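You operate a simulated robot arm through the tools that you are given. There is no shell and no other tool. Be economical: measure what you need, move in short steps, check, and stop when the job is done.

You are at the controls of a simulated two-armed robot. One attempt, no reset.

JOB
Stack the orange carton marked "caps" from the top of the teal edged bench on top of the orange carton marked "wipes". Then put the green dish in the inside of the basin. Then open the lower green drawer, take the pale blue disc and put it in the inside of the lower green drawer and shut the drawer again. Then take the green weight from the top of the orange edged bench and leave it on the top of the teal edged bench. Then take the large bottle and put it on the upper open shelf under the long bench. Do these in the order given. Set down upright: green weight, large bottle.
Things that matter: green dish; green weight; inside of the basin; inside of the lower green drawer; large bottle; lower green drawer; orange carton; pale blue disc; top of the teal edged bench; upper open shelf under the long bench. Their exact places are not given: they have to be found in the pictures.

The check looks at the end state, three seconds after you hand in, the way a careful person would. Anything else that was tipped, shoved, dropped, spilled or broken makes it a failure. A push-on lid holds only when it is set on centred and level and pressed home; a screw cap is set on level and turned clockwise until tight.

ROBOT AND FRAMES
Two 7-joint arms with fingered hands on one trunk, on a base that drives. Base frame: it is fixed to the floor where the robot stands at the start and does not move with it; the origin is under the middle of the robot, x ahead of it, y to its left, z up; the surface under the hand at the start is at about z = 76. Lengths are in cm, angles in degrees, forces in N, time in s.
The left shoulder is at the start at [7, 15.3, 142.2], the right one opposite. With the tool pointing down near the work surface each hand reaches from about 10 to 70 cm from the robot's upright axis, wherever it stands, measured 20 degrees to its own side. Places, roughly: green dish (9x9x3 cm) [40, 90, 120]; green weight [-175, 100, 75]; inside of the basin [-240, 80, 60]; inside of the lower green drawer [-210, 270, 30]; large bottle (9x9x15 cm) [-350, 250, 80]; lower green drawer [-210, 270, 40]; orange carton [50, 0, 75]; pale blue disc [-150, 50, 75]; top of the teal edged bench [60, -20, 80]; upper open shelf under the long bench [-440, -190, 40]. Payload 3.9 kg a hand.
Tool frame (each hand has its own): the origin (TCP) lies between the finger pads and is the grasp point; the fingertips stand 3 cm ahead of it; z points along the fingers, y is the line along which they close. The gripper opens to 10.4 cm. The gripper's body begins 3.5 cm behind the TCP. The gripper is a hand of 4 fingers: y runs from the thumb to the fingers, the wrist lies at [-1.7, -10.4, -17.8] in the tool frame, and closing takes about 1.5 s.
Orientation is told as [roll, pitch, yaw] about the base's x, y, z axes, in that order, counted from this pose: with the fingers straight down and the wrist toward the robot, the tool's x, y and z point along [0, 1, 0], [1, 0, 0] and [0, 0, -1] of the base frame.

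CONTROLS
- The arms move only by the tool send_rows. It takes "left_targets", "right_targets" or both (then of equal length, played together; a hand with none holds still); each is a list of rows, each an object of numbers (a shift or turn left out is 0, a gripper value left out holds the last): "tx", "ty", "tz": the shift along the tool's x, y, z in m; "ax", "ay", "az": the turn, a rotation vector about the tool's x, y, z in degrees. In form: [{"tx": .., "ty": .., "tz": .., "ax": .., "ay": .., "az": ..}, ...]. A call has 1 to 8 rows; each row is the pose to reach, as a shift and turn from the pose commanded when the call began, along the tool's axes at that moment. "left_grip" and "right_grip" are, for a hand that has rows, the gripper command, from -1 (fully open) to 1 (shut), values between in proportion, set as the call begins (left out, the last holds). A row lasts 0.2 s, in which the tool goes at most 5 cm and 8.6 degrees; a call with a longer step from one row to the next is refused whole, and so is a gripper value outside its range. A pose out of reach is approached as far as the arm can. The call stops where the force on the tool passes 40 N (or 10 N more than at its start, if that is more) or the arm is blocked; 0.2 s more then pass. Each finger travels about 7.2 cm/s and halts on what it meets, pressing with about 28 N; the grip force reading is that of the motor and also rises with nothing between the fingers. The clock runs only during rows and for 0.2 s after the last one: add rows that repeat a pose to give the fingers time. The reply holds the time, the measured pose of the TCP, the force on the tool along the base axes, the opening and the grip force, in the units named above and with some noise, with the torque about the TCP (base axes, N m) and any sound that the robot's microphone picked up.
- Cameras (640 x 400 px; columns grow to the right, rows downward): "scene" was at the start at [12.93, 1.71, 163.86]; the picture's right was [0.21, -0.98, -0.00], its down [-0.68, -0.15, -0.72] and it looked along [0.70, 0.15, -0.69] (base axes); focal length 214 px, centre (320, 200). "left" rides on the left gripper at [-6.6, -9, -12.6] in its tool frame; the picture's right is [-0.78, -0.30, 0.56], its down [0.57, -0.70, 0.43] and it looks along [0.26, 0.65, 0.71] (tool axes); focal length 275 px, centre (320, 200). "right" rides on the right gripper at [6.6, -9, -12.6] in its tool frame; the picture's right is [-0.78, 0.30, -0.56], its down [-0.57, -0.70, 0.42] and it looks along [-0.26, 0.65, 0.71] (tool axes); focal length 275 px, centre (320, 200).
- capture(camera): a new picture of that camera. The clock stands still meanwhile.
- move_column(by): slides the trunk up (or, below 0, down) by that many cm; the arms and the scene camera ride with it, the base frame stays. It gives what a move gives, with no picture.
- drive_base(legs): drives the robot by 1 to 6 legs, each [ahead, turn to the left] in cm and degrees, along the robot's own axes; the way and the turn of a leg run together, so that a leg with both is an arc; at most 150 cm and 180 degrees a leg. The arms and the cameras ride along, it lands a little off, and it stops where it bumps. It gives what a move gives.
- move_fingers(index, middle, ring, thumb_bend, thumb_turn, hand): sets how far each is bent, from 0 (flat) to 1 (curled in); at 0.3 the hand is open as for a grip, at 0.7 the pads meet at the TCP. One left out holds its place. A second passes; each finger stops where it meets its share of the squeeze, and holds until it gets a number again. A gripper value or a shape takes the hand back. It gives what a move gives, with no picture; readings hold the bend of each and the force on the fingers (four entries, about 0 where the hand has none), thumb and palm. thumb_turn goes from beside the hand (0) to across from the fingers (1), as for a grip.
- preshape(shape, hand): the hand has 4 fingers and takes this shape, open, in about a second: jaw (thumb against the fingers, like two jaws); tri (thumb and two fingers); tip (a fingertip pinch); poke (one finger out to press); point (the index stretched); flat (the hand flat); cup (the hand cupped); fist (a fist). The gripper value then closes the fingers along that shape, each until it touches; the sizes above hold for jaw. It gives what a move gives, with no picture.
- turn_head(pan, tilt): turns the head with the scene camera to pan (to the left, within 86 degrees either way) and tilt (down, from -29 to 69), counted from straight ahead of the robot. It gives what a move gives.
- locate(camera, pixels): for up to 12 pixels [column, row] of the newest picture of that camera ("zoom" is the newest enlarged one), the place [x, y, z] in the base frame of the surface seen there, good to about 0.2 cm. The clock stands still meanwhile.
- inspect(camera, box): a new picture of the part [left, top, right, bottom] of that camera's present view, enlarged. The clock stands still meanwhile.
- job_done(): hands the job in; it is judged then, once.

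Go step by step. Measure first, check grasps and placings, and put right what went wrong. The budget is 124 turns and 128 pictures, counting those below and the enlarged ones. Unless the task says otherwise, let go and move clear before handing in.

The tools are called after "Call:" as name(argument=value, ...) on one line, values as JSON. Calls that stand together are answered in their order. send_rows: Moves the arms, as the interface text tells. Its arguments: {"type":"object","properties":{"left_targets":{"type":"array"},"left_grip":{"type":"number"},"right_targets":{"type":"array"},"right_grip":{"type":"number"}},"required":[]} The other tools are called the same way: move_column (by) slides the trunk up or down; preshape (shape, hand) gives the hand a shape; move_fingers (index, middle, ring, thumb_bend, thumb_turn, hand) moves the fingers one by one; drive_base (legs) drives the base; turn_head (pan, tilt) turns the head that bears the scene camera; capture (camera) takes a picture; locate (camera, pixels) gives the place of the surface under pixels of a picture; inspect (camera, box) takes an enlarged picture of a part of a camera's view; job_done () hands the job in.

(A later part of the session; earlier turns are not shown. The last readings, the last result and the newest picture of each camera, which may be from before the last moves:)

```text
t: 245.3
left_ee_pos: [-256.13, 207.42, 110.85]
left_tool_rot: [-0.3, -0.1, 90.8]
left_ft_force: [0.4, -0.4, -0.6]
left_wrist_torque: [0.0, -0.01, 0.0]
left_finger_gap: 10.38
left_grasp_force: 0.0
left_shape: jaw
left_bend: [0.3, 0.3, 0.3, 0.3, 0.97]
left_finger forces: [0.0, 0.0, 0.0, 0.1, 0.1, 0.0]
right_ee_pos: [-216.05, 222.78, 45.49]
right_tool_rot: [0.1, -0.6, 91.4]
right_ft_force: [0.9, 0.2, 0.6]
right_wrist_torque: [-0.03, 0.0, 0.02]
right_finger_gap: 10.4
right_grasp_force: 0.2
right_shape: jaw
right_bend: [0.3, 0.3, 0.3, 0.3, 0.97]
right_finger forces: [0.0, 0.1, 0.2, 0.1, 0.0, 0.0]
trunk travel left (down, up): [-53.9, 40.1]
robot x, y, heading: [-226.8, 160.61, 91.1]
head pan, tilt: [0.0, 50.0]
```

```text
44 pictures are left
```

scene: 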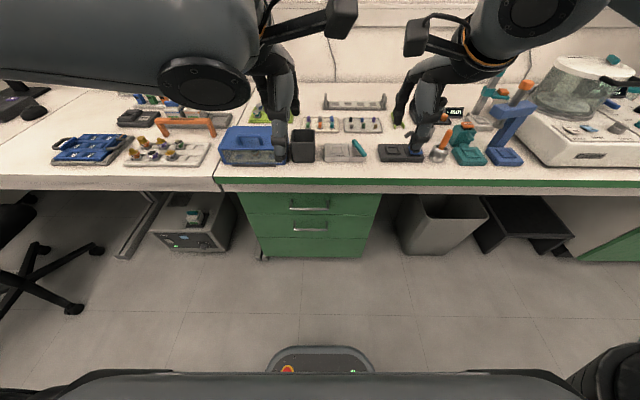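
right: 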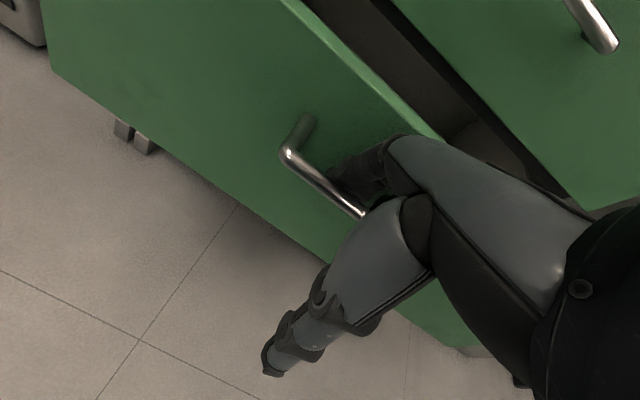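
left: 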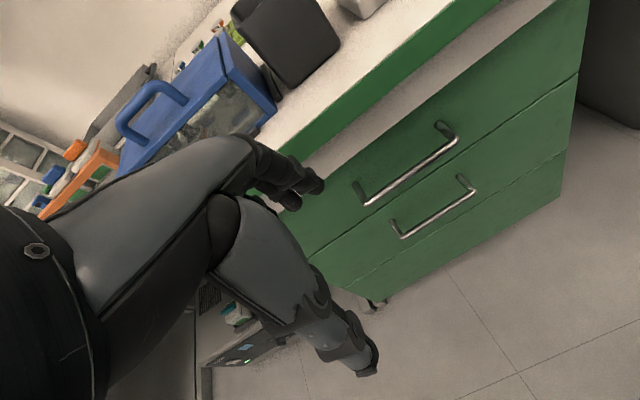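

The drawer is sliding open with the hand. I pull another 13 cm.

Call:
drive_base(legs=[[-13, 0]])

Call:
send_rows(right_targets=[{"ty": 0.006}, {"ty": 0.006}])

Call:
capture(camera="scene")

```text
t: 246.4
left_ee_pos: [-255.6, 202.82, 110.89]
left_tool_rot: [-0.2, -0.2, 90.4]
left_ft_force: [0.2, 0.5, -0.1]
left_wrist_torque: [-0.03, -0.01, 0.0]
left_finger_gap: 10.38
left_grasp_force: 0.1
left_shape: jaw
left_bend: [0.3, 0.3, 0.3, 0.3, 0.97]
left_finger forces: [0.0, 0.1, 0.0, 0.1, 0.0, 0.1]
right_ee_pos: [-214.57, 217.11, 44.94]
right_tool_rot: [-6.7, -0.8, 99.1]
right_ft_force: [-0.5, 0.1, 8.6]
right_wrist_torque: [0.26, 0.11, -0.07]
right_finger_gap: 10.33
right_grasp_force: 0.0
right_shape: jaw
right_bend: [0.28, 0.32, 0.31, 0.3, 0.97]
right_finger forces: [6.5, 3.3, 1.0, 0.0, 0.0, 0.0]
trunk travel left (down, up): [-53.9, 40.1]
robot x, y, heading: [-226.55, 155.75, 90.0]
head pan, tilt: [0.0, 50.0]
stopped in leg 1: the robot was blocked; the commanded pose is now the measured one
```

```text
t: 247.0
left_ee_pos: [-255.82, 202.92, 110.91]
left_tool_rot: [-0.3, -0.2, 90.5]
left_ft_force: [0.3, -0.2, -0.2]
left_wrist_torque: [0.01, -0.01, 0.02]
left_finger_gap: 10.4
left_grasp_force: 0.1
left_shape: jaw
left_bend: [0.3, 0.3, 0.3, 0.3, 0.97]
left_finger forces: [0.0, 0.0, 0.0, 0.0, 0.1, 0.0]
right_ee_pos: [-214.72, 217.19, 45.01]
right_tool_rot: [-7.0, -0.4, 99.1]
right_ft_force: [-1.4, -0.6, 0.2]
right_wrist_torque: [-0.13, 0.0, -0.07]
right_finger_gap: 10.34
right_grasp_force: 0.0
right_shape: jaw
right_bend: [0.29, 0.32, 0.31, 0.3, 0.97]
right_finger forces: [3.4, 2.7, 1.2, 0.0, 0.0, 0.1]
right hand out of reach, approached as far as the arm can: row 1, 2
trunk travel left (down, up): [-53.9, 40.1]
robot x, y, heading: [-226.33, 155.94, 90.1]
head pan, tilt: [0.0, 50.0]
```

```text
43 pictures are left
```

scene: 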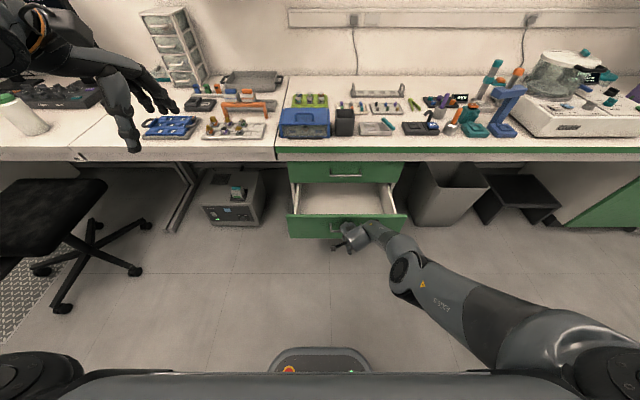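

The drawer is open to its stop (~20 cm). I lift the hand straight up out of the handle and measure the drawer's interior.

Call:
locate(camera="scene", pixels=[[305, 190], [380, 190], [345, 198], [298, 212], [395, 213], [345, 215], [325, 205], [345, 187]])

Call:
move_column(by=12)

Call:
send_rows(right_targets=[{"tz": -0.04}, {"tz": -0.08, "ax": 0, "ay": 0}, {"tz": -0.12}, {"tz": -0.16}, {"tz": -0.2}, {"tz": -0.25}, {"tz": -0.3}, {"tz": -0.35}])

Call:
capture(camera="scene")

```text
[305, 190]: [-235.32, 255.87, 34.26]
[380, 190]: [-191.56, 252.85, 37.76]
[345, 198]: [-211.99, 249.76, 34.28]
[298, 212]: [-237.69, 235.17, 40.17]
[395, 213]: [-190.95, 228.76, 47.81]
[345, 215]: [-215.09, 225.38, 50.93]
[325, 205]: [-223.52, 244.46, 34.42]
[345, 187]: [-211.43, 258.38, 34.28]
```

```text
t: 248.5
left_ee_pos: [-255.72, 202.72, 122.91]
left_tool_rot: [-0.3, -0.2, 90.6]
left_ft_force: [0.1, -0.2, 0.6]
left_wrist_torque: [-0.03, -0.01, 0.0]
left_finger_gap: 10.38
left_grasp_force: 0.0
left_shape: jaw
left_bend: [0.3, 0.3, 0.3, 0.3, 0.97]
left_finger forces: [0.1, 0.0, 0.0, 0.0, 0.0, 0.0]
right_ee_pos: [-214.7, 217.25, 57.04]
right_tool_rot: [-7.0, -0.6, 99.1]
right_ft_force: [-0.2, 0.0, -0.4]
right_wrist_torque: [-0.01, -0.03, -0.04]
right_finger_gap: 10.39
right_grasp_force: 0.1
right_shape: jaw
right_bend: [0.3, 0.3, 0.3, 0.3, 0.97]
right_finger forces: [0.1, 0.0, 0.0, 0.1, 0.0, 0.1]
trunk travel left (down, up): [-65.9, 28.1]
robot x, y, heading: [-226.47, 155.95, 89.8]
head pan, tilt: [0.0, 50.0]
```

```text
t: 250.3
left_ee_pos: [-255.72, 202.7, 122.94]
left_tool_rot: [-0.3, -0.2, 90.5]
left_ft_force: [0.8, -0.1, -0.2]
left_wrist_torque: [-0.01, 0.03, 0.04]
left_finger_gap: 10.4
left_grasp_force: 0.1
left_shape: jaw
left_bend: [0.3, 0.3, 0.3, 0.3, 0.97]
left_finger forces: [0.0, 0.1, 0.0, 0.2, 0.0, 0.0]
right_ee_pos: [-218.98, 216.18, 91.89]
right_tool_rot: [-6.9, -0.5, 99.1]
right_ft_force: [-0.1, -0.4, -0.7]
right_wrist_torque: [0.02, -0.05, 0.02]
right_finger_gap: 10.37
right_grasp_force: 0.1
right_shape: jaw
right_bend: [0.3, 0.3, 0.3, 0.3, 0.97]
right_finger forces: [0.1, 0.0, 0.0, 0.0, 0.0, 0.0]
right hand out of reach, approached as far as the arm can: row 1
trunk travel left (down, up): [-65.9, 28.1]
robot x, y, heading: [-226.53, 156.03, 90.0]
head pan, tilt: [0.0, 50.0]
```

```text
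42 pictures are left
```

scene: 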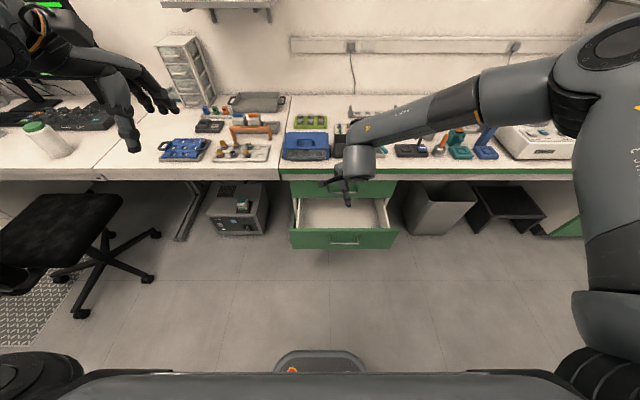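

The hand is out; the drawer interior spans x -237..-191, y 226..243 free, floor z 34. I straighten the right hand, raise the trunk and drive round to the orange-edged side for the pale blue disc.

Call:
send_rows(right_targets=[{"ay": 3.5, "az": 4.5, "tz": -0.02}, {"ay": 6.9, "az": 4.5, "tz": -0.03}, {"ay": 6.9, "az": 9, "tz": -0.03}, {"ay": 6.9, "az": 9, "tz": -0.03}])

Call:
move_column(by=27)

Call:
drive_base(legs=[[13, 0], [0, -90], [138, 0], [0, -90], [131, 0], [0, -90]])

Call:
turn_head(pan=-15, tilt=42)

Call:
capture(camera="scene")

```text
t: 251.3
left_ee_pos: [-255.77, 202.69, 122.93]
left_tool_rot: [-0.3, -0.1, 90.7]
left_ft_force: [0.6, 1.0, -0.1]
left_wrist_torque: [0.02, -0.01, 0.03]
left_finger_gap: 10.37
left_grasp_force: 0.1
left_shape: jaw
left_bend: [0.3, 0.3, 0.3, 0.3, 0.97]
left_finger forces: [0.0, 0.1, 0.1, 0.0, 0.0, 0.1]
right_ee_pos: [-219.19, 216.25, 94.74]
right_tool_rot: [0.0, -1.1, 90.1]
right_ft_force: [0.4, -0.5, 0.8]
right_wrist_torque: [0.01, 0.0, 0.01]
right_finger_gap: 10.4
right_grasp_force: 0.1
right_shape: jaw
right_bend: [0.3, 0.3, 0.3, 0.3, 0.97]
right_finger forces: [0.0, 0.0, 0.0, 0.0, 0.0, 0.0]
trunk travel left (down, up): [-65.9, 28.1]
robot x, y, heading: [-226.43, 156.06, 90.3]
head pan, tilt: [0.0, 50.0]
```

```text
t: 254.1
left_ee_pos: [-255.92, 202.81, 149.98]
left_tool_rot: [-0.3, -0.3, 90.6]
left_ft_force: [0.4, -0.4, -0.7]
left_wrist_torque: [-0.03, 0.01, 0.03]
left_finger_gap: 10.39
left_grasp_force: 0.0
left_shape: jaw
left_bend: [0.3, 0.3, 0.3, 0.3, 0.97]
left_finger forces: [0.0, 0.0, 0.1, 0.0, 0.0, 0.0]
right_ee_pos: [-219.16, 216.11, 121.64]
right_tool_rot: [0.2, -1.1, 90.1]
right_ft_force: [0.7, 0.1, 0.6]
right_wrist_torque: [-0.01, -0.04, 0.0]
right_finger_gap: 10.39
right_grasp_force: 0.0
right_shape: jaw
right_bend: [0.3, 0.3, 0.3, 0.3, 0.97]
right_finger forces: [0.0, 0.0, 0.0, 0.0, 0.0, 0.0]
trunk travel left (down, up): [-92.9, 1.1]
robot x, y, heading: [-226.9, 156.36, 90.0]
head pan, tilt: [0.0, 50.0]
```

```text
t: 277.5
left_ee_pos: [-86.6, -17.49, 149.83]
left_tool_rot: [-0.5, 0.0, -124.3]
left_ft_force: [-0.6, 0.0, 0.7]
left_wrist_torque: [0.01, 0.02, 0.02]
left_finger_gap: 10.38
left_grasp_force: 0.0
left_shape: jaw
left_bend: [0.3, 0.3, 0.3, 0.3, 0.97]
left_finger forces: [0.0, 0.0, 0.0, 0.0, 0.0, 0.0]
right_ee_pos: [-124.34, -7.66, 121.7]
right_tool_rot: [-0.1, -1.0, -124.7]
right_ft_force: [0.8, -0.2, 0.0]
right_wrist_torque: [0.02, 0.05, 0.0]
right_finger_gap: 10.42
right_grasp_force: 0.1
right_shape: jaw
right_bend: [0.3, 0.3, 0.3, 0.3, 0.97]
right_finger forces: [0.0, 0.1, 0.0, 0.1, 0.1, 0.0]
trunk travel left (down, up): [-92.9, 1.1]
robot x, y, heading: [-84.6, 37.86, -124.4]
head pan, tilt: [0.0, 50.0]
stopped in leg 6: the robot was blocked; the commanded pose is now the measured one
```

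```text
t: 278.3
left_ee_pos: [-87.17, -17.37, 149.82]
left_tool_rot: [-0.2, 0.0, -124.4]
left_ft_force: [-0.3, -0.1, 0.8]
left_wrist_torque: [-0.04, 0.0, 0.01]
left_finger_gap: 10.4
left_grasp_force: 0.0
left_shape: jaw
left_bend: [0.3, 0.3, 0.3, 0.3, 0.97]
left_finger forces: [0.1, 0.1, 0.0, 0.0, 0.0, 0.2]
right_ee_pos: [-124.89, -7.37, 121.66]
right_tool_rot: [0.1, -1.1, -124.7]
right_ft_force: [0.7, -0.4, 0.8]
right_wrist_torque: [0.0, 0.01, 0.03]
right_finger_gap: 10.4
right_grasp_force: 0.0
right_shape: jaw
right_bend: [0.3, 0.3, 0.3, 0.3, 0.97]
right_finger forces: [0.0, 0.0, 0.0, 0.1, 0.0, 0.0]
trunk travel left (down, up): [-92.9, 1.1]
robot x, y, heading: [-84.52, 37.7, -124.7]
head pan, tilt: [-15.0, 42.0]
```

```text
41 pictures are left
```

scene: 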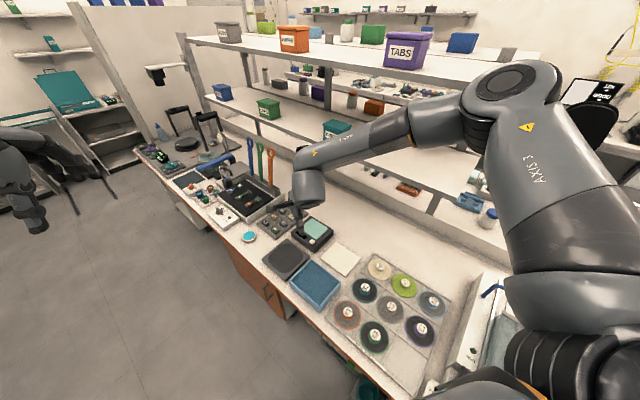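

The turn was blocked at heading -124.7. I check what the arm may be touching and look at the disc candidates: (430,303) and (248,237).

Call:
locate(camera="scene", pixels=[[400, 130], [395, 160], [510, 100], [430, 303], [248, 237], [470, 340], [490, 290], [590, 95], [540, 300], [360, 78], [300, 180], [405, 285]])

Call:
inspect(camera="scene", box=[220, 200, 480, 370])

Call:
capture(camera="right")

```text
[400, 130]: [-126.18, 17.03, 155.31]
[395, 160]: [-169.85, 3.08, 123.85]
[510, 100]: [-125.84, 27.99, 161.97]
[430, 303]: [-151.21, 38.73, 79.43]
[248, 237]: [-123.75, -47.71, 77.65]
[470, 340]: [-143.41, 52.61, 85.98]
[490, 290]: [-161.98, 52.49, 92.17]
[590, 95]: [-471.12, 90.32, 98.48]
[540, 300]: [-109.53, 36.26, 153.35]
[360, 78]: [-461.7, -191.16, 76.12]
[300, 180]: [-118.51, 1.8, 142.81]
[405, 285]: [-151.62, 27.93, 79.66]
```

```text
2.35 times, centred on (350, 285) of scene
```

zoom: 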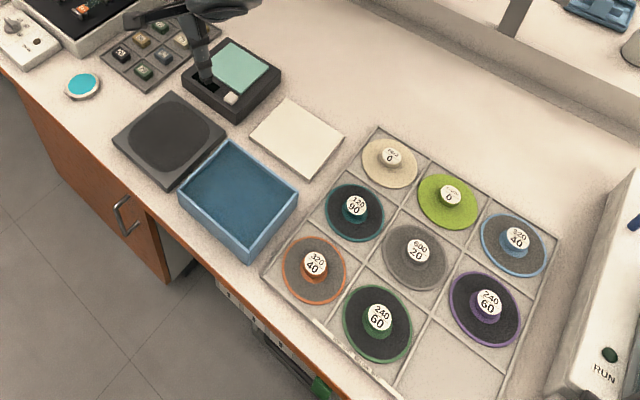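

```text
39 pictures are left
```

right: 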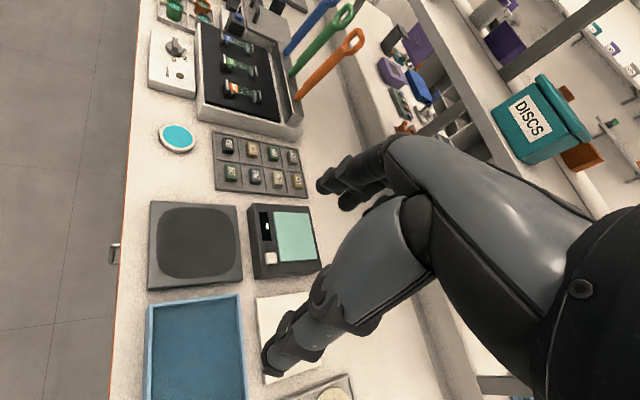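

The pale blue-rimmed disc "…/40" is at (-151, 38.7), knob top z≈79.4. I look to both sides for what blocked the turn.

Call:
turn_head(pan=-80, tilt=40)

Call:
capture(camera="scene")

Call:
turn_head(pan=80, tilt=40)

Call:
capture(camera="scene")

```text
t: 279.7
left_ee_pos: [-87.28, -17.32, 149.92]
left_tool_rot: [-0.3, -0.1, -124.4]
left_ft_force: [-0.5, 0.3, -0.5]
left_wrist_torque: [0.0, 0.0, 0.0]
left_finger_gap: 10.4
left_grasp_force: 0.1
left_shape: jaw
left_bend: [0.3, 0.3, 0.3, 0.3, 0.97]
left_finger forces: [0.1, 0.0, 0.0, 0.0, 0.0, 0.1]
right_ee_pos: [-124.94, -7.26, 121.71]
right_tool_rot: [0.1, -1.1, -124.8]
right_ft_force: [0.2, -0.4, -0.1]
right_wrist_torque: [-0.01, -0.04, 0.04]
right_finger_gap: 10.41
right_grasp_force: 0.0
right_shape: jaw
right_bend: [0.3, 0.3, 0.3, 0.3, 0.97]
right_finger forces: [0.0, 0.0, 0.0, 0.1, 0.0, 0.0]
trunk travel left (down, up): [-92.9, 1.1]
robot x, y, heading: [-84.82, 37.79, -124.8]
head pan, tilt: [-80.0, 40.0]
```

```text
38 pictures are left
```

scene: 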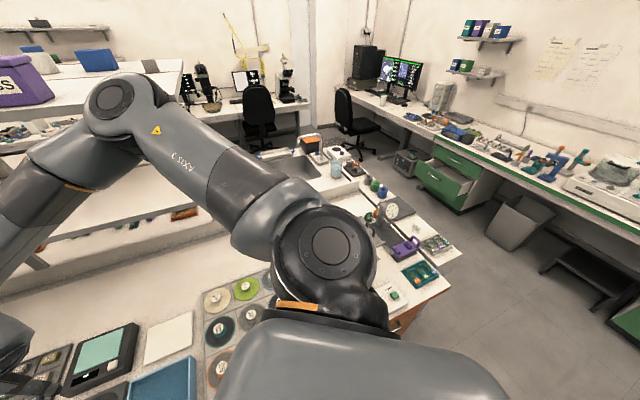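

```text
t: 282.1
left_ee_pos: [-87.3, -17.36, 149.83]
left_tool_rot: [-0.2, -0.1, -124.5]
left_ft_force: [0.6, -0.1, -0.7]
left_wrist_torque: [0.04, 0.0, -0.01]
left_finger_gap: 10.42
left_grasp_force: 0.0
left_shape: jaw
left_bend: [0.3, 0.3, 0.3, 0.3, 0.97]
left_finger forces: [0.1, 0.1, 0.0, 0.1, 0.0, 0.0]
right_ee_pos: [-124.77, -7.26, 121.74]
right_tool_rot: [0.0, -1.1, -124.8]
right_ft_force: [-0.8, 0.1, -0.1]
right_wrist_torque: [-0.02, -0.03, -0.02]
right_finger_gap: 10.4
right_grasp_force: 0.1
right_shape: jaw
right_bend: [0.3, 0.3, 0.3, 0.3, 0.97]
right_finger forces: [0.0, 0.0, 0.0, 0.0, 0.0, 0.0]
trunk travel left (down, up): [-92.9, 1.1]
robot x, y, heading: [-84.58, 37.91, -124.8]
head pan, tilt: [80.0, 40.0]
```

```text
37 pictures are left
```

scene: 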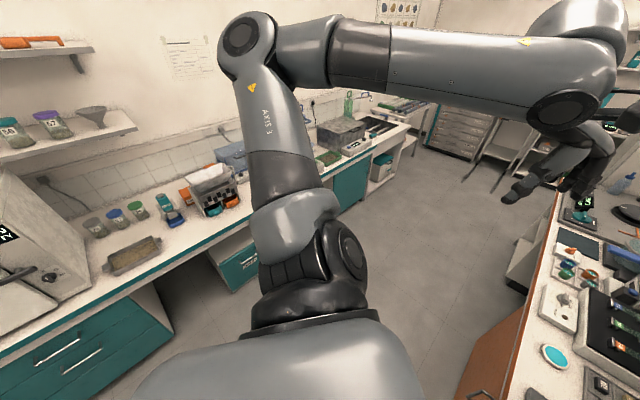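

The drawer remains open; the right elbow (x≈-130, z≈160) seems to have met the island's upper shelf. I swing away, come further out (x≈-70, y≈13) and turn to face the island.

Call:
drive_base(legs=[[0, 64.7], [28, 0], [0, -120]])

Call:
turn_head(pan=-10, tilt=38)

Call:
capture(camera="scene")

```text
t: 291.9
left_ee_pos: [-116.18, -17.59, 149.88]
left_tool_rot: [-0.2, -0.1, -177.8]
left_ft_force: [-0.5, 0.2, 0.3]
left_wrist_torque: [-0.02, 0.0, 0.01]
left_finger_gap: 10.39
left_grasp_force: 0.0
left_shape: jaw
left_bend: [0.3, 0.3, 0.3, 0.3, 0.97]
left_finger forces: [0.0, 0.0, 0.1, 0.0, 0.1, 0.0]
right_ee_pos: [-130.56, 18.39, 121.68]
right_tool_rot: [0.1, -1.1, -178.0]
right_ft_force: [-1.0, 0.0, 0.2]
right_wrist_torque: [0.03, -0.04, 0.02]
right_finger_gap: 10.41
right_grasp_force: 0.0
right_shape: jaw
right_bend: [0.3, 0.3, 0.3, 0.3, 0.97]
right_finger forces: [0.0, 0.0, 0.1, 0.0, 0.0, 0.0]
trunk travel left (down, up): [-92.9, 1.1]
robot x, y, heading: [-70.49, 13.46, -178.0]
head pan, tilt: [80.0, 40.0]
```

```text
t: 293.5
left_ee_pos: [-116.11, -17.56, 149.85]
left_tool_rot: [-0.3, -0.1, -177.7]
left_ft_force: [0.2, -0.3, -0.2]
left_wrist_torque: [0.0, -0.01, 0.02]
left_finger_gap: 10.36
left_grasp_force: 0.1
left_shape: jaw
left_bend: [0.3, 0.3, 0.3, 0.3, 0.97]
left_finger forces: [0.1, 0.0, 0.1, 0.0, 0.1, 0.0]
right_ee_pos: [-130.68, 18.55, 121.63]
right_tool_rot: [0.1, -1.0, -178.1]
right_ft_force: [-0.7, -0.1, 0.4]
right_wrist_torque: [0.0, 0.0, 0.04]
right_finger_gap: 10.4
right_grasp_force: 0.0
right_shape: jaw
right_bend: [0.3, 0.3, 0.3, 0.3, 0.97]
right_finger forces: [0.1, 0.1, 0.0, 0.0, 0.0, 0.0]
trunk travel left (down, up): [-92.9, 1.1]
robot x, y, heading: [-70.36, 12.95, -177.9]
head pan, tilt: [-10.0, 38.0]
```

```text
36 pictures are left
```

scene: 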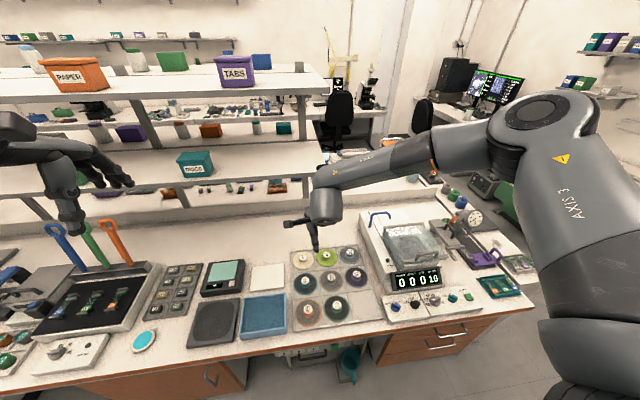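

Good view: the pale blue disc is at (357,275). I locate it, the shelf edges, and green weight candidates near (455,205).

Call:
inspect(camera="scene", box=[280, 240, 380, 330])

Call:
locate(camera="zoom", pixels=[[492, 222], [492, 205], [460, 230], [530, 225], [490, 250], [492, 190], [300, 65], [180, 370]])

Call:
locate(camera="scene", pixels=[[200, 95], [320, 88], [200, 180], [490, 50], [435, 130], [455, 197], [465, 213], [440, 275]])

Call:
inspect(camera="scene", box=[400, 150, 560, 300])

```text
4.44 times, centred on (330, 285) of scene
```

zoom: 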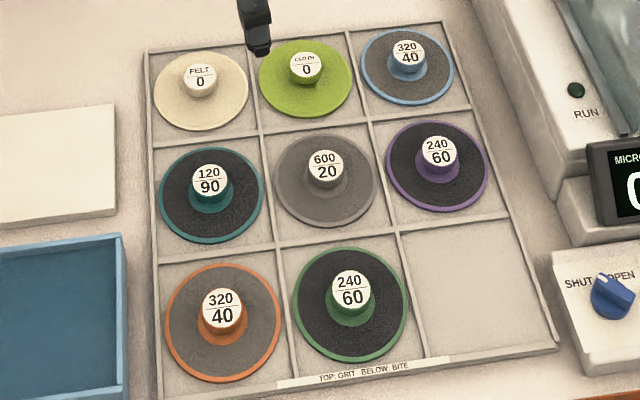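

```text
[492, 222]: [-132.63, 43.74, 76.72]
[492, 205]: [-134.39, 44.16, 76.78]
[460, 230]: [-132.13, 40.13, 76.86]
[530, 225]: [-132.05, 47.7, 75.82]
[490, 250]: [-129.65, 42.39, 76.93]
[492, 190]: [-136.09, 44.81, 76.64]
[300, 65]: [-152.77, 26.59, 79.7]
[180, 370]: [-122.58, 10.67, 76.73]
```

```text
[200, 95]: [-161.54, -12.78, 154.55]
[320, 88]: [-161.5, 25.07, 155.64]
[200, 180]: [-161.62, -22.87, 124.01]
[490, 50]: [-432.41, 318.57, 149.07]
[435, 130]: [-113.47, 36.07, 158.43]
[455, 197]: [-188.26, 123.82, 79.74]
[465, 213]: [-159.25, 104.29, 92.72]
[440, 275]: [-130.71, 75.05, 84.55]
```

```text
2.67 times, centred on (480, 225) of scene
```

zoom: 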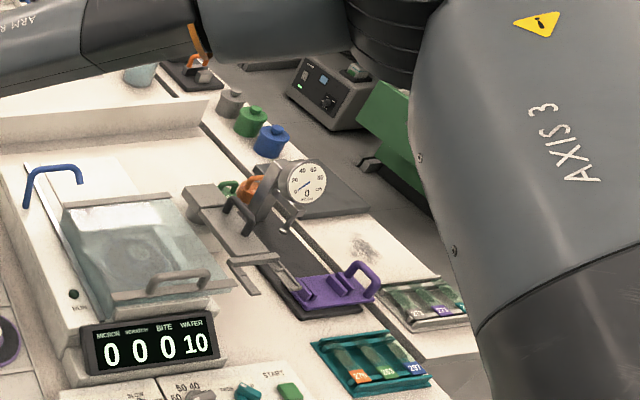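

Disc found (≈(-151.5, 38.7)). I drive 18 cm forward, lower the trunk 25 cm and bring the right hand above it.

Call:
drive_base(legs=[[18, -2]])

Call:
move_column(by=-20)

Call:
send_rows(right_targets=[{"tx": -0.04}, {"tx": -0.08}, {"tx": -0.12}, {"tx": -0.16}, {"tx": -0.195, "ty": 0.015}, {"tx": -0.195, "ty": 0.015, "tz": 0.03}])

Call:
capture(camera="right")

```text
t: 295.0
left_ee_pos: [-134.83, -16.39, 149.96]
left_tool_rot: [-0.4, -0.3, -179.6]
left_ft_force: [-0.1, 0.3, -0.1]
left_wrist_torque: [0.02, 0.04, -0.01]
left_finger_gap: 10.38
left_grasp_force: 0.0
left_shape: jaw
left_bend: [0.3, 0.3, 0.3, 0.3, 0.97]
left_finger forces: [0.0, 0.0, 0.0, 0.1, 0.0, 0.0]
right_ee_pos: [-148.34, 20.29, 121.95]
right_tool_rot: [0.1, -1.3, 180.0]
right_ft_force: [-0.3, 0.5, 0.7]
right_wrist_torque: [-0.01, 0.03, -0.02]
right_finger_gap: 10.39
right_grasp_force: 0.0
right_shape: jaw
right_bend: [0.3, 0.3, 0.3, 0.3, 0.97]
right_finger forces: [0.0, 0.0, 0.0, 0.1, 0.0, 0.1]
trunk travel left (down, up): [-92.9, 1.1]
robot x, y, heading: [-88.45, 12.87, -180.2]
head pan, tilt: [-10.0, 38.0]
```

```text
t: 297.2
left_ee_pos: [-135.36, -16.2, 129.97]
left_tool_rot: [-0.2, -0.2, -179.6]
left_ft_force: [-0.4, 0.1, -0.2]
left_wrist_torque: [0.02, -0.04, -0.02]
left_finger_gap: 10.42
left_grasp_force: 0.0
left_shape: jaw
left_bend: [0.3, 0.3, 0.3, 0.3, 0.97]
left_finger forces: [0.0, 0.0, 0.0, 0.2, 0.0, 0.0]
right_ee_pos: [-148.6, 20.22, 101.67]
right_tool_rot: [0.0, -1.1, 180.0]
right_ft_force: [0.1, 0.3, 0.6]
right_wrist_torque: [0.03, 0.01, -0.02]
right_finger_gap: 10.42
right_grasp_force: 0.0
right_shape: jaw
right_bend: [0.3, 0.3, 0.3, 0.3, 0.97]
right_finger forces: [0.1, 0.0, 0.0, 0.1, 0.1, 0.1]
trunk travel left (down, up): [-72.9, 21.1]
robot x, y, heading: [-88.3, 12.78, -179.8]
head pan, tilt: [-10.0, 38.0]
```

```text
t: 298.6
left_ee_pos: [-135.59, -16.44, 129.71]
left_tool_rot: [-0.3, -0.1, -179.6]
left_ft_force: [0.7, 0.1, 0.6]
left_wrist_torque: [0.06, -0.02, 0.01]
left_finger_gap: 10.39
left_grasp_force: 0.1
left_shape: jaw
left_bend: [0.3, 0.3, 0.3, 0.3, 0.97]
left_finger forces: [0.0, 0.0, 0.0, 0.0, 0.0, 0.0]
right_ee_pos: [-150.29, 39.64, 98.69]
right_tool_rot: [0.1, -1.1, -180.0]
right_ft_force: [0.2, -0.4, -0.7]
right_wrist_torque: [0.01, -0.01, -0.03]
right_finger_gap: 10.39
right_grasp_force: 0.0
right_shape: jaw
right_bend: [0.3, 0.3, 0.3, 0.3, 0.97]
right_finger forces: [0.1, 0.0, 0.0, 0.1, 0.1, 0.1]
trunk travel left (down, up): [-72.9, 21.1]
robot x, y, heading: [-88.69, 13.13, -179.8]
head pan, tilt: [-10.0, 38.0]
```

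```text
33 pictures are left
```

right: 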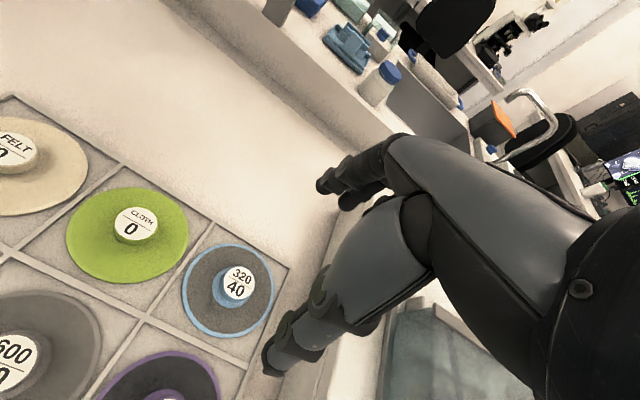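

The disc (230,290) is below the hand. I locate the knob and the neighbouring box.

Call:
locate(camera="right", pixels=[[237, 283], [217, 285], [240, 303], [185, 290], [273, 290], [400, 310], [335, 370], [275, 360], [325, 185]])

```text
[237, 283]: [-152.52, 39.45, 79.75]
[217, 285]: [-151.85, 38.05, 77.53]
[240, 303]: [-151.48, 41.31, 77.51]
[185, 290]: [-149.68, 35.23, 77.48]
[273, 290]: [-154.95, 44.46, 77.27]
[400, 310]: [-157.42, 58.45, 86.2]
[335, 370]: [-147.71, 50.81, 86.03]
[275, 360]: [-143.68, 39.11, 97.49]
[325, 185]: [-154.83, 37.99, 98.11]
```

Knob centre (-152.5, 39.5), top z 79.75, plate z 77.5. I use the tip pinch: preshape, align and lower to z≈80.2.

Call:
preshape(hand="right", shape="tip")

Call:
send_rows(right_targets=[{"ty": 0.02, "tz": 0.03}, {"ty": 0.022, "tz": 0.07}, {"ty": 0.022, "tz": 0.11}, {"ty": 0.022, "tz": 0.14}, {"ty": 0.022, "tz": 0.14}], right_grip=-0.2)

Call:
capture(camera="right")

Call:
locate(camera="right", pixels=[[310, 215], [285, 325], [300, 270], [320, 210], [290, 320]])

```text
t: 299.5
left_ee_pos: [-135.33, -16.25, 129.9]
left_tool_rot: [-0.2, -0.1, -179.8]
left_ft_force: [-0.2, -0.5, 0.0]
left_wrist_torque: [-0.01, 0.03, 0.01]
left_finger_gap: 10.4
left_grasp_force: 0.0
left_shape: jaw
left_bend: [0.3, 0.3, 0.3, 0.3, 0.97]
left_finger forces: [0.0, 0.0, 0.0, 0.1, 0.0, 0.0]
right_ee_pos: [-150.21, 39.74, 98.71]
right_tool_rot: [0.0, -1.1, 180.1]
right_ft_force: [0.3, -1.1, -0.3]
right_wrist_torque: [0.0, 0.04, -0.03]
right_finger_gap: 10.37
right_grasp_force: 0.0
right_shape: tip
right_bend: [0.3, 0.98, 0.99, 0.3, 0.97]
right_finger forces: [0.0, 0.0, 0.1, 0.0, 0.0, 0.0]
trunk travel left (down, up): [-72.9, 21.1]
robot x, y, heading: [-88.7, 12.76, -179.9]
head pan, tilt: [-10.0, 38.0]
```

```text
t: 300.7
left_ee_pos: [-135.53, -16.38, 129.85]
left_tool_rot: [-0.3, 0.0, -179.7]
left_ft_force: [0.2, -1.0, 0.3]
left_wrist_torque: [-0.02, -0.01, -0.01]
left_finger_gap: 10.36
left_grasp_force: 0.0
left_shape: jaw
left_bend: [0.3, 0.3, 0.3, 0.3, 0.97]
left_finger forces: [0.1, 0.0, 0.0, 0.1, 0.0, 0.0]
right_ee_pos: [-152.68, 39.7, 84.65]
right_tool_rot: [0.1, -1.1, 179.9]
right_ft_force: [-0.3, -0.7, 0.1]
right_wrist_torque: [0.0, -0.01, -0.02]
right_finger_gap: 6.31
right_grasp_force: 0.0
right_shape: tip
right_bend: [0.73, 0.98, 0.99, 0.63, 0.99]
right_finger forces: [0.0, 0.0, 0.1, 0.0, 0.0, 0.0]
trunk travel left (down, up): [-72.9, 21.1]
robot x, y, heading: [-88.39, 12.88, -179.8]
head pan, tilt: [-10.0, 38.0]
```

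```text
32 pictures are left
```

right: 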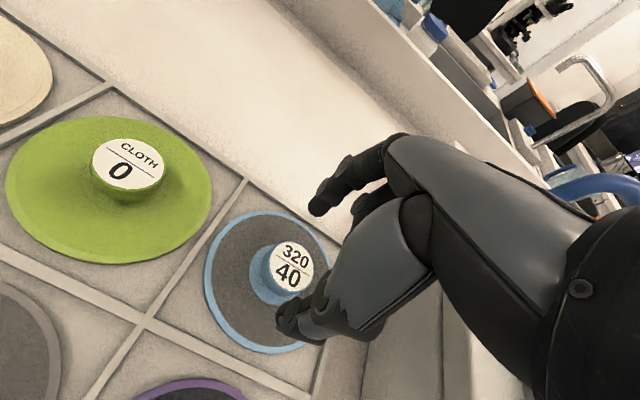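

```text
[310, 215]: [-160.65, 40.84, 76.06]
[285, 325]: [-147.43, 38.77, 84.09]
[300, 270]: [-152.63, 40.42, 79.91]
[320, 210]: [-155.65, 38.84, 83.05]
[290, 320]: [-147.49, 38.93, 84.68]
```

Aligned over the knob. I lower 4.0 cm and close.

Call:
send_rows(right_targets=[{"tz": 0.02, "ty": 0.001}, {"tz": 0.04, "ty": 0.001}, {"tz": 0.04, "ty": 0.001}])

Call:
send_rows(right_targets=[{}, {}, {}, {}, {}, {}], right_grip=1)

Call:
send_rows(right_targets=[{"tz": -0.02}, {"tz": -0.05}, {"tz": -0.1}, {"tz": -0.15}, {"tz": -0.2}, {"tz": -0.24}])

Call:
capture(camera="right")

```text
t: 301.5
left_ee_pos: [-135.35, -16.43, 130.03]
left_tool_rot: [-0.3, -0.2, -179.7]
left_ft_force: [-0.1, -0.3, 0.5]
left_wrist_torque: [-0.01, 0.0, 0.0]
left_finger_gap: 10.4
left_grasp_force: 0.2
left_shape: jaw
left_bend: [0.3, 0.3, 0.3, 0.3, 0.97]
left_finger forces: [0.1, 0.0, 0.0, 0.0, 0.0, 0.0]
right_ee_pos: [-153.0, 39.6, 80.56]
right_tool_rot: [0.2, -1.1, 180.0]
right_ft_force: [0.5, -0.6, 0.2]
right_wrist_torque: [0.03, 0.01, -0.01]
right_finger_gap: 6.28
right_grasp_force: 0.1
right_shape: tip
right_bend: [0.73, 0.98, 0.99, 0.63, 0.99]
right_finger forces: [0.0, 0.0, 0.0, 0.0, 0.0, 0.0]
trunk travel left (down, up): [-72.9, 21.1]
robot x, y, heading: [-88.74, 12.7, -179.9]
head pan, tilt: [-10.0, 38.0]
```

```text
t: 302.9
left_ee_pos: [-135.53, -16.3, 129.9]
left_tool_rot: [-0.3, -0.1, -179.7]
left_ft_force: [0.2, -0.4, 0.1]
left_wrist_torque: [-0.02, -0.01, -0.01]
left_finger_gap: 10.4
left_grasp_force: 0.0
left_shape: jaw
left_bend: [0.3, 0.3, 0.3, 0.3, 0.97]
left_finger forces: [0.1, 0.1, 0.0, 0.0, 0.1, 0.0]
right_ee_pos: [-152.88, 39.7, 80.6]
right_tool_rot: [0.1, -1.1, 180.1]
right_ft_force: [0.4, -0.8, 0.7]
right_wrist_torque: [-0.03, -0.03, -0.01]
right_finger_gap: 3.11
right_grasp_force: 28.2
right_shape: tip
right_bend: [0.73, 1.0, 1.0, 0.73, 1.0]
right_finger forces: [29.4, 0.0, 0.0, 0.0, 28.9, 0.0]
trunk travel left (down, up): [-72.9, 21.1]
robot x, y, heading: [-88.68, 12.71, -180.0]
head pan, tilt: [-10.0, 38.0]
```

```text
t: 304.3
left_ee_pos: [-135.38, -16.35, 129.86]
left_tool_rot: [-0.3, -0.1, -179.7]
left_ft_force: [0.5, 0.0, 0.5]
left_wrist_torque: [-0.01, 0.02, 0.0]
left_finger_gap: 10.4
left_grasp_force: 0.0
left_shape: jaw
left_bend: [0.3, 0.3, 0.3, 0.3, 0.97]
left_finger forces: [0.0, 0.0, 0.0, 0.0, 0.1, 0.1]
right_ee_pos: [-152.43, 39.64, 104.73]
right_tool_rot: [0.1, -1.1, -180.0]
right_ft_force: [0.6, 0.7, -1.1]
right_wrist_torque: [0.0, -0.02, -0.01]
right_finger_gap: 3.11
right_grasp_force: 28.3
right_shape: tip
right_bend: [0.73, 1.0, 1.0, 0.73, 1.0]
right_finger forces: [32.5, 0.0, 0.1, 0.0, 26.3, 0.0]
trunk travel left (down, up): [-72.9, 21.1]
robot x, y, heading: [-88.94, 12.94, -180.0]
head pan, tilt: [-10.0, 38.0]
```

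```text
31 pictures are left
```

right: 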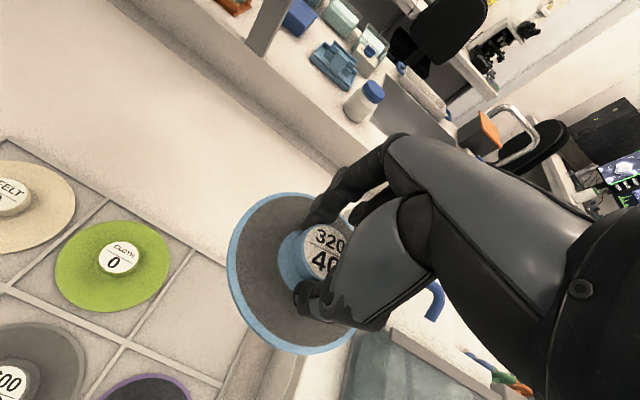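

The disc is lifted by its knob. I raise the trunk and drive back to the open drawer.

Call:
move_column(by=20)

Call:
drive_base(legs=[[-20, 0], [0, -90], [150, 0], [4, 0], [0, 90], [150, 0]])

Call:
drive_base(legs=[[5, 0], [0, -90]])

Call:
turn_head(pan=-5, tilt=50)

Call:
capture(camera="scene")

```text
t: 306.5
left_ee_pos: [-135.43, -16.22, 149.82]
left_tool_rot: [-0.3, -0.1, -179.7]
left_ft_force: [0.3, 0.0, -0.3]
left_wrist_torque: [0.01, -0.04, 0.0]
left_finger_gap: 10.39
left_grasp_force: 0.1
left_shape: jaw
left_bend: [0.3, 0.3, 0.3, 0.3, 0.97]
left_finger forces: [0.0, 0.0, 0.0, 0.0, 0.1, 0.0]
right_ee_pos: [-152.55, 39.62, 124.65]
right_tool_rot: [0.1, -1.1, 180.1]
right_ft_force: [0.4, -0.7, -1.6]
right_wrist_torque: [-0.01, -0.02, -0.03]
right_finger_gap: 3.09
right_grasp_force: 27.4
right_shape: tip
right_bend: [0.73, 1.0, 1.0, 0.73, 1.0]
right_finger forces: [32.7, 0.0, 0.0, 0.0, 26.6, 0.1]
trunk travel left (down, up): [-92.9, 1.1]
robot x, y, heading: [-88.55, 12.23, -180.1]
head pan, tilt: [-10.0, 38.0]
```

```text
t: 330.1
left_ee_pos: [-265.27, 131.72, 149.98]
left_tool_rot: [-0.2, -0.2, -178.4]
left_ft_force: [-0.1, -0.1, 0.1]
left_wrist_torque: [0.0, 0.01, -0.04]
left_finger_gap: 10.39
left_grasp_force: 0.0
left_shape: jaw
left_bend: [0.3, 0.3, 0.3, 0.3, 0.97]
left_finger forces: [0.0, 0.1, 0.0, 0.1, 0.1, 0.0]
right_ee_pos: [-283.31, 187.4, 124.62]
right_tool_rot: [0.2, -1.2, -178.8]
right_ft_force: [-0.2, 0.3, -2.6]
right_wrist_torque: [-0.02, 0.02, -0.02]
right_finger_gap: 3.01
right_grasp_force: 28.0
right_shape: tip
right_bend: [0.73, 1.0, 1.0, 0.73, 1.0]
right_finger forces: [32.4, 0.0, 0.1, 0.1, 25.2, 0.0]
trunk travel left (down, up): [-92.9, 1.1]
robot x, y, heading: [-219.32, 161.88, -178.5]
head pan, tilt: [-10.0, 38.0]
```

```text
t: 332.9
left_ee_pos: [-280.06, 162.85, 149.75]
left_tool_rot: [-1.5, -0.4, 146.9]
left_ft_force: [-0.8, -1.1, -0.4]
left_wrist_torque: [0.04, -0.07, -0.05]
left_finger_gap: 10.41
left_grasp_force: 0.0
left_shape: jaw
left_bend: [0.3, 0.3, 0.3, 0.3, 0.97]
left_finger forces: [0.0, 0.1, 0.0, 0.0, 0.0, 0.0]
right_ee_pos: [-263.24, 218.64, 124.72]
right_tool_rot: [-0.2, -0.9, 146.8]
right_ft_force: [-1.3, -0.5, -1.8]
right_wrist_torque: [0.01, -0.05, -0.03]
right_finger_gap: 2.94
right_grasp_force: 28.0
right_shape: tip
right_bend: [0.73, 1.0, 1.0, 0.74, 1.0]
right_finger forces: [34.8, 0.0, 0.1, 0.0, 26.6, 0.0]
trunk travel left (down, up): [-92.9, 1.1]
robot x, y, heading: [-223.32, 162.92, 150.8]
head pan, tilt: [-10.0, 38.0]
stopped in leg 2: the robot was blocked; the commanded pose is now the measured one
```

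```text
t: 333.7
left_ee_pos: [-279.6, 163.23, 149.94]
left_tool_rot: [-1.2, -0.7, 146.9]
left_ft_force: [-0.1, 0.4, 0.8]
left_wrist_torque: [0.01, 0.03, -0.02]
left_finger_gap: 10.38
left_grasp_force: 0.1
left_shape: jaw
left_bend: [0.3, 0.3, 0.3, 0.3, 0.97]
left_finger forces: [0.0, 0.0, 0.0, 0.1, 0.0, 0.0]
right_ee_pos: [-262.87, 219.04, 124.66]
right_tool_rot: [0.1, -1.0, 146.9]
right_ft_force: [0.2, -0.5, -1.6]
right_wrist_torque: [-0.02, -0.01, -0.01]
right_finger_gap: 2.98
right_grasp_force: 28.0
right_shape: tip
right_bend: [0.73, 1.0, 1.0, 0.74, 1.0]
right_finger forces: [34.9, 0.0, 0.0, 0.1, 26.6, 0.0]
trunk travel left (down, up): [-92.9, 1.1]
robot x, y, heading: [-223.53, 162.6, 150.7]
head pan, tilt: [-5.0, 50.0]
```

```text
30 pictures are left
```

scene: 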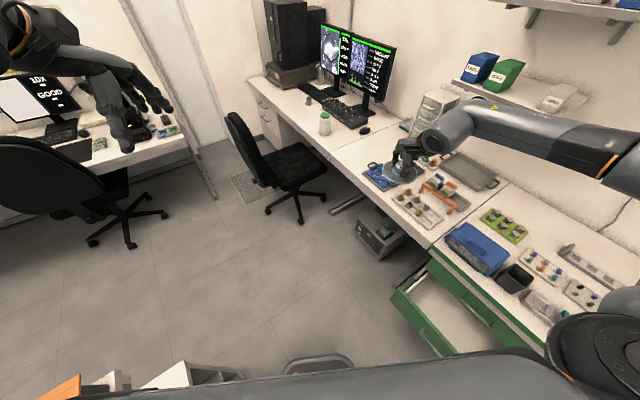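

The base corner caught near the island end while turning. I go 14 cm forward along the present heading (more clearance), then finish the turn.

Call:
drive_base(legs=[[14, 0], [0, -60.7]])

Call:
capture(camera="scene")

```text
t: 337.7
left_ee_pos: [-262.2, 218.4, 150.19]
left_tool_rot: [-1.0, -0.6, 86.6]
left_ft_force: [0.6, 0.0, -0.1]
left_wrist_torque: [0.01, 0.0, 0.03]
left_finger_gap: 10.4
left_grasp_force: 0.1
left_shape: jaw
left_bend: [0.3, 0.3, 0.3, 0.3, 0.97]
left_finger forces: [0.0, 0.0, 0.0, 0.0, 0.0, 0.0]
right_ee_pos: [-205.55, 231.65, 124.55]
right_tool_rot: [0.3, -0.9, 86.4]
right_ft_force: [-0.2, -0.3, -2.8]
right_wrist_torque: [0.03, 0.04, 0.01]
right_finger_gap: 2.96
right_grasp_force: 27.9
right_shape: tip
right_bend: [0.73, 1.0, 1.0, 0.74, 1.0]
right_finger forces: [34.2, 0.0, 0.1, 0.1, 24.5, 0.0]
trunk travel left (down, up): [-92.9, 1.1]
robot x, y, heading: [-235.34, 169.74, 90.5]
head pan, tilt: [-5.0, 50.0]
```

```text
29 pictures are left
```

scene: 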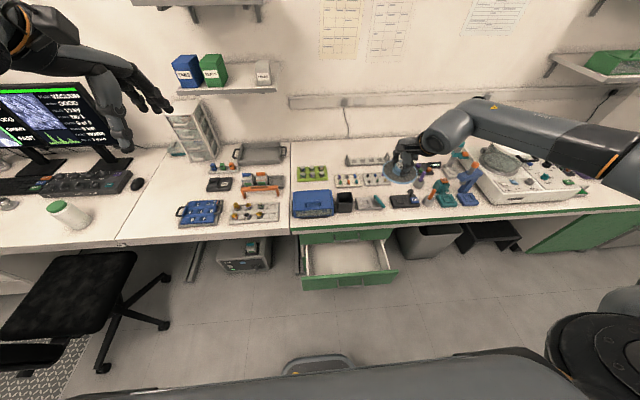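

The drawer is ahead. Because the wrist trails the fingers, I turn the hand so the wrist lies along the drawer's length (-x), approach to y≈232.5, and then lower the trunk.

Call:
drive_base(legs=[[8, 0]])

Call:
send_rows(right_targets=[{"ty": -0.02, "az": 8.3}, {"ty": -0.04, "az": 16.6}, {"ty": -0.06, "az": 24.9}, {"ty": -0.065, "tx": 0.005, "az": 33.2}, {"ty": -0.072, "tx": 0.01, "az": 41.5}, {"ty": -0.072, "tx": 0.015, "az": 49.8}, {"ty": -0.072, "tx": 0.015, "az": 58.1}, {"ty": -0.072, "tx": 0.015, "az": 66.4}])

Call:
send_rows(right_targets=[{"az": 8}, {"az": 16}, {"az": 20}, {"az": 20}])

Call:
move_column(by=-50)

Call:
capture(camera="right")

```text
t: 338.7
left_ee_pos: [-261.78, 225.92, 150.32]
left_tool_rot: [-0.9, -1.0, 86.3]
left_ft_force: [-0.2, 0.8, -0.8]
left_wrist_torque: [-0.09, 0.04, -0.01]
left_finger_gap: 10.38
left_grasp_force: 0.1
left_shape: jaw
left_bend: [0.3, 0.3, 0.3, 0.3, 0.97]
left_finger forces: [0.0, 0.0, 0.0, 0.0, 0.0, 0.0]
right_ee_pos: [-205.57, 238.59, 124.87]
right_tool_rot: [0.1, -1.3, 86.4]
right_ft_force: [0.0, 1.3, -2.0]
right_wrist_torque: [-0.06, 0.04, 0.03]
right_finger_gap: 2.93
right_grasp_force: 27.6
right_shape: tip
right_bend: [0.73, 1.0, 1.0, 0.74, 1.0]
right_finger forces: [34.2, 0.0, 0.0, 0.0, 24.3, 0.0]
trunk travel left (down, up): [-92.9, 1.1]
robot x, y, heading: [-235.73, 177.73, 90.4]
head pan, tilt: [-5.0, 50.0]
```

```text
t: 340.5
left_ee_pos: [-261.71, 225.44, 150.47]
left_tool_rot: [-1.0, -1.1, 86.2]
left_ft_force: [-0.2, 0.4, -0.1]
left_wrist_torque: [-0.05, -0.01, 0.03]
left_finger_gap: 10.4
left_grasp_force: 0.1
left_shape: jaw
left_bend: [0.3, 0.3, 0.3, 0.3, 0.97]
left_finger forces: [0.0, 0.0, 0.0, 0.0, 0.1, 0.0]
right_ee_pos: [-207.5, 231.23, 124.81]
right_tool_rot: [1.5, -0.4, 19.9]
right_ft_force: [-0.9, 0.1, -2.8]
right_wrist_torque: [0.0, -0.01, 0.03]
right_finger_gap: 2.91
right_grasp_force: 28.0
right_shape: tip
right_bend: [0.73, 1.0, 1.0, 0.74, 1.0]
right_finger forces: [35.1, 0.0, 0.1, 0.0, 26.0, 0.0]
trunk travel left (down, up): [-92.9, 1.1]
robot x, y, heading: [-235.28, 177.24, 90.6]
head pan, tilt: [-5.0, 50.0]
```

```text
t: 341.5
left_ee_pos: [-261.71, 225.25, 150.69]
left_tool_rot: [-0.9, -1.3, 86.2]
left_ft_force: [-0.2, 0.3, 0.3]
left_wrist_torque: [0.01, -0.02, -0.02]
left_finger_gap: 10.42
left_grasp_force: 0.0
left_shape: jaw
left_bend: [0.3, 0.3, 0.3, 0.3, 0.97]
left_finger forces: [0.0, 0.0, 0.0, 0.1, 0.0, 0.0]
right_ee_pos: [-207.42, 231.03, 124.94]
right_tool_rot: [1.6, 0.1, 0.0]
right_ft_force: [0.4, -0.4, -0.9]
right_wrist_torque: [-0.04, 0.02, -0.02]
right_finger_gap: 2.91
right_grasp_force: 28.1
right_shape: tip
right_bend: [0.73, 1.0, 1.0, 0.74, 1.0]
right_finger forces: [35.2, 0.0, 0.1, 0.0, 26.0, 0.0]
trunk travel left (down, up): [-92.9, 1.1]
robot x, y, heading: [-235.52, 177.6, 90.5]
head pan, tilt: [-5.0, 50.0]
```

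```text
refused: -50 is not a number from -40 to 40
```

```text
28 pictures are left
```

right: 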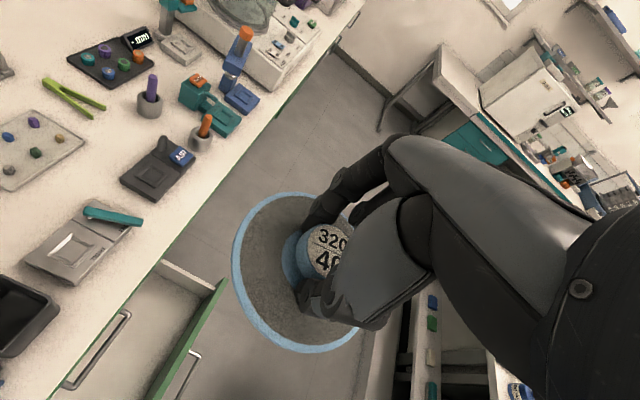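

Hand is turned correctly. I lower the trunk 40 cm, nudging y by +1.3, and check against the drawer.

Call:
send_rows(right_targets=[{"tx": 0.013}, {"tx": 0.013}])

Call:
move_column(by=-40)

Call:
capture(camera="right")

Call:
locate(camera="right", pixels=[[225, 320], [150, 300], [235, 265], [300, 345], [100, 360], [200, 380]])

```text
t: 342.1
left_ee_pos: [-261.74, 225.37, 150.58]
left_tool_rot: [-0.9, -1.2, 86.1]
left_ft_force: [0.1, 0.2, -0.5]
left_wrist_torque: [0.01, 0.03, 0.0]
left_finger_gap: 10.42
left_grasp_force: 0.0
left_shape: jaw
left_bend: [0.3, 0.3, 0.3, 0.3, 0.97]
left_finger forces: [0.0, 0.0, 0.0, 0.1, 0.1, 0.0]
right_ee_pos: [-207.41, 232.46, 124.84]
right_tool_rot: [1.5, 0.2, 0.0]
right_ft_force: [0.8, -0.8, -2.1]
right_wrist_torque: [0.0, 0.01, -0.03]
right_finger_gap: 2.91
right_grasp_force: 27.7
right_shape: tip
right_bend: [0.73, 1.0, 1.0, 0.74, 1.0]
right_finger forces: [35.2, 0.0, 0.0, 0.0, 25.9, 0.1]
trunk travel left (down, up): [-92.9, 1.1]
robot x, y, heading: [-235.63, 177.72, 90.5]
head pan, tilt: [-5.0, 50.0]
```

```text
t: 345.9
left_ee_pos: [-261.69, 225.44, 110.66]
left_tool_rot: [-0.9, -1.2, 86.2]
left_ft_force: [0.4, -0.9, 0.3]
left_wrist_torque: [-0.03, 0.01, 0.01]
left_finger_gap: 10.41
left_grasp_force: 0.2
left_shape: jaw
left_bend: [0.3, 0.3, 0.3, 0.3, 0.97]
left_finger forces: [0.0, 0.0, 0.1, 0.0, 0.1, 0.0]
right_ee_pos: [-207.49, 232.39, 84.99]
right_tool_rot: [1.7, 0.2, 0.0]
right_ft_force: [0.5, -0.5, -2.5]
right_wrist_torque: [-0.01, -0.03, -0.01]
right_finger_gap: 2.92
right_grasp_force: 28.1
right_shape: tip
right_bend: [0.73, 1.0, 1.0, 0.74, 1.0]
right_finger forces: [35.6, 0.0, 0.0, 0.0, 25.9, 0.0]
trunk travel left (down, up): [-52.9, 41.1]
robot x, y, heading: [-235.52, 177.53, 90.5]
head pan, tilt: [-5.0, 50.0]
```

```text
27 pictures are left
```

right: 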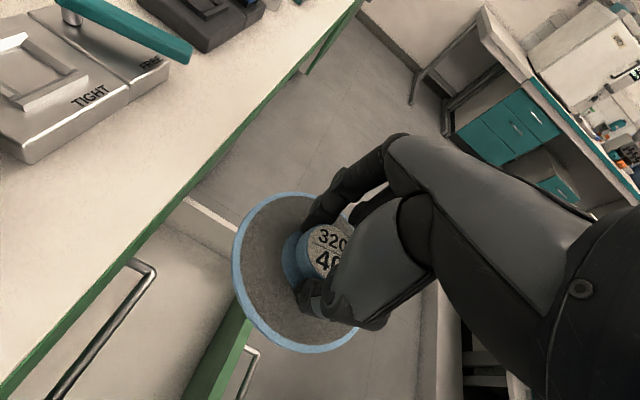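

```text
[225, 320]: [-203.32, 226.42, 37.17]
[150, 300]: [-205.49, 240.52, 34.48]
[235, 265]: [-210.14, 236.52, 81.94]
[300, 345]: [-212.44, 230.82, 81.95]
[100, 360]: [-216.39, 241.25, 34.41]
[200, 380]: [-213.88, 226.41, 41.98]
```

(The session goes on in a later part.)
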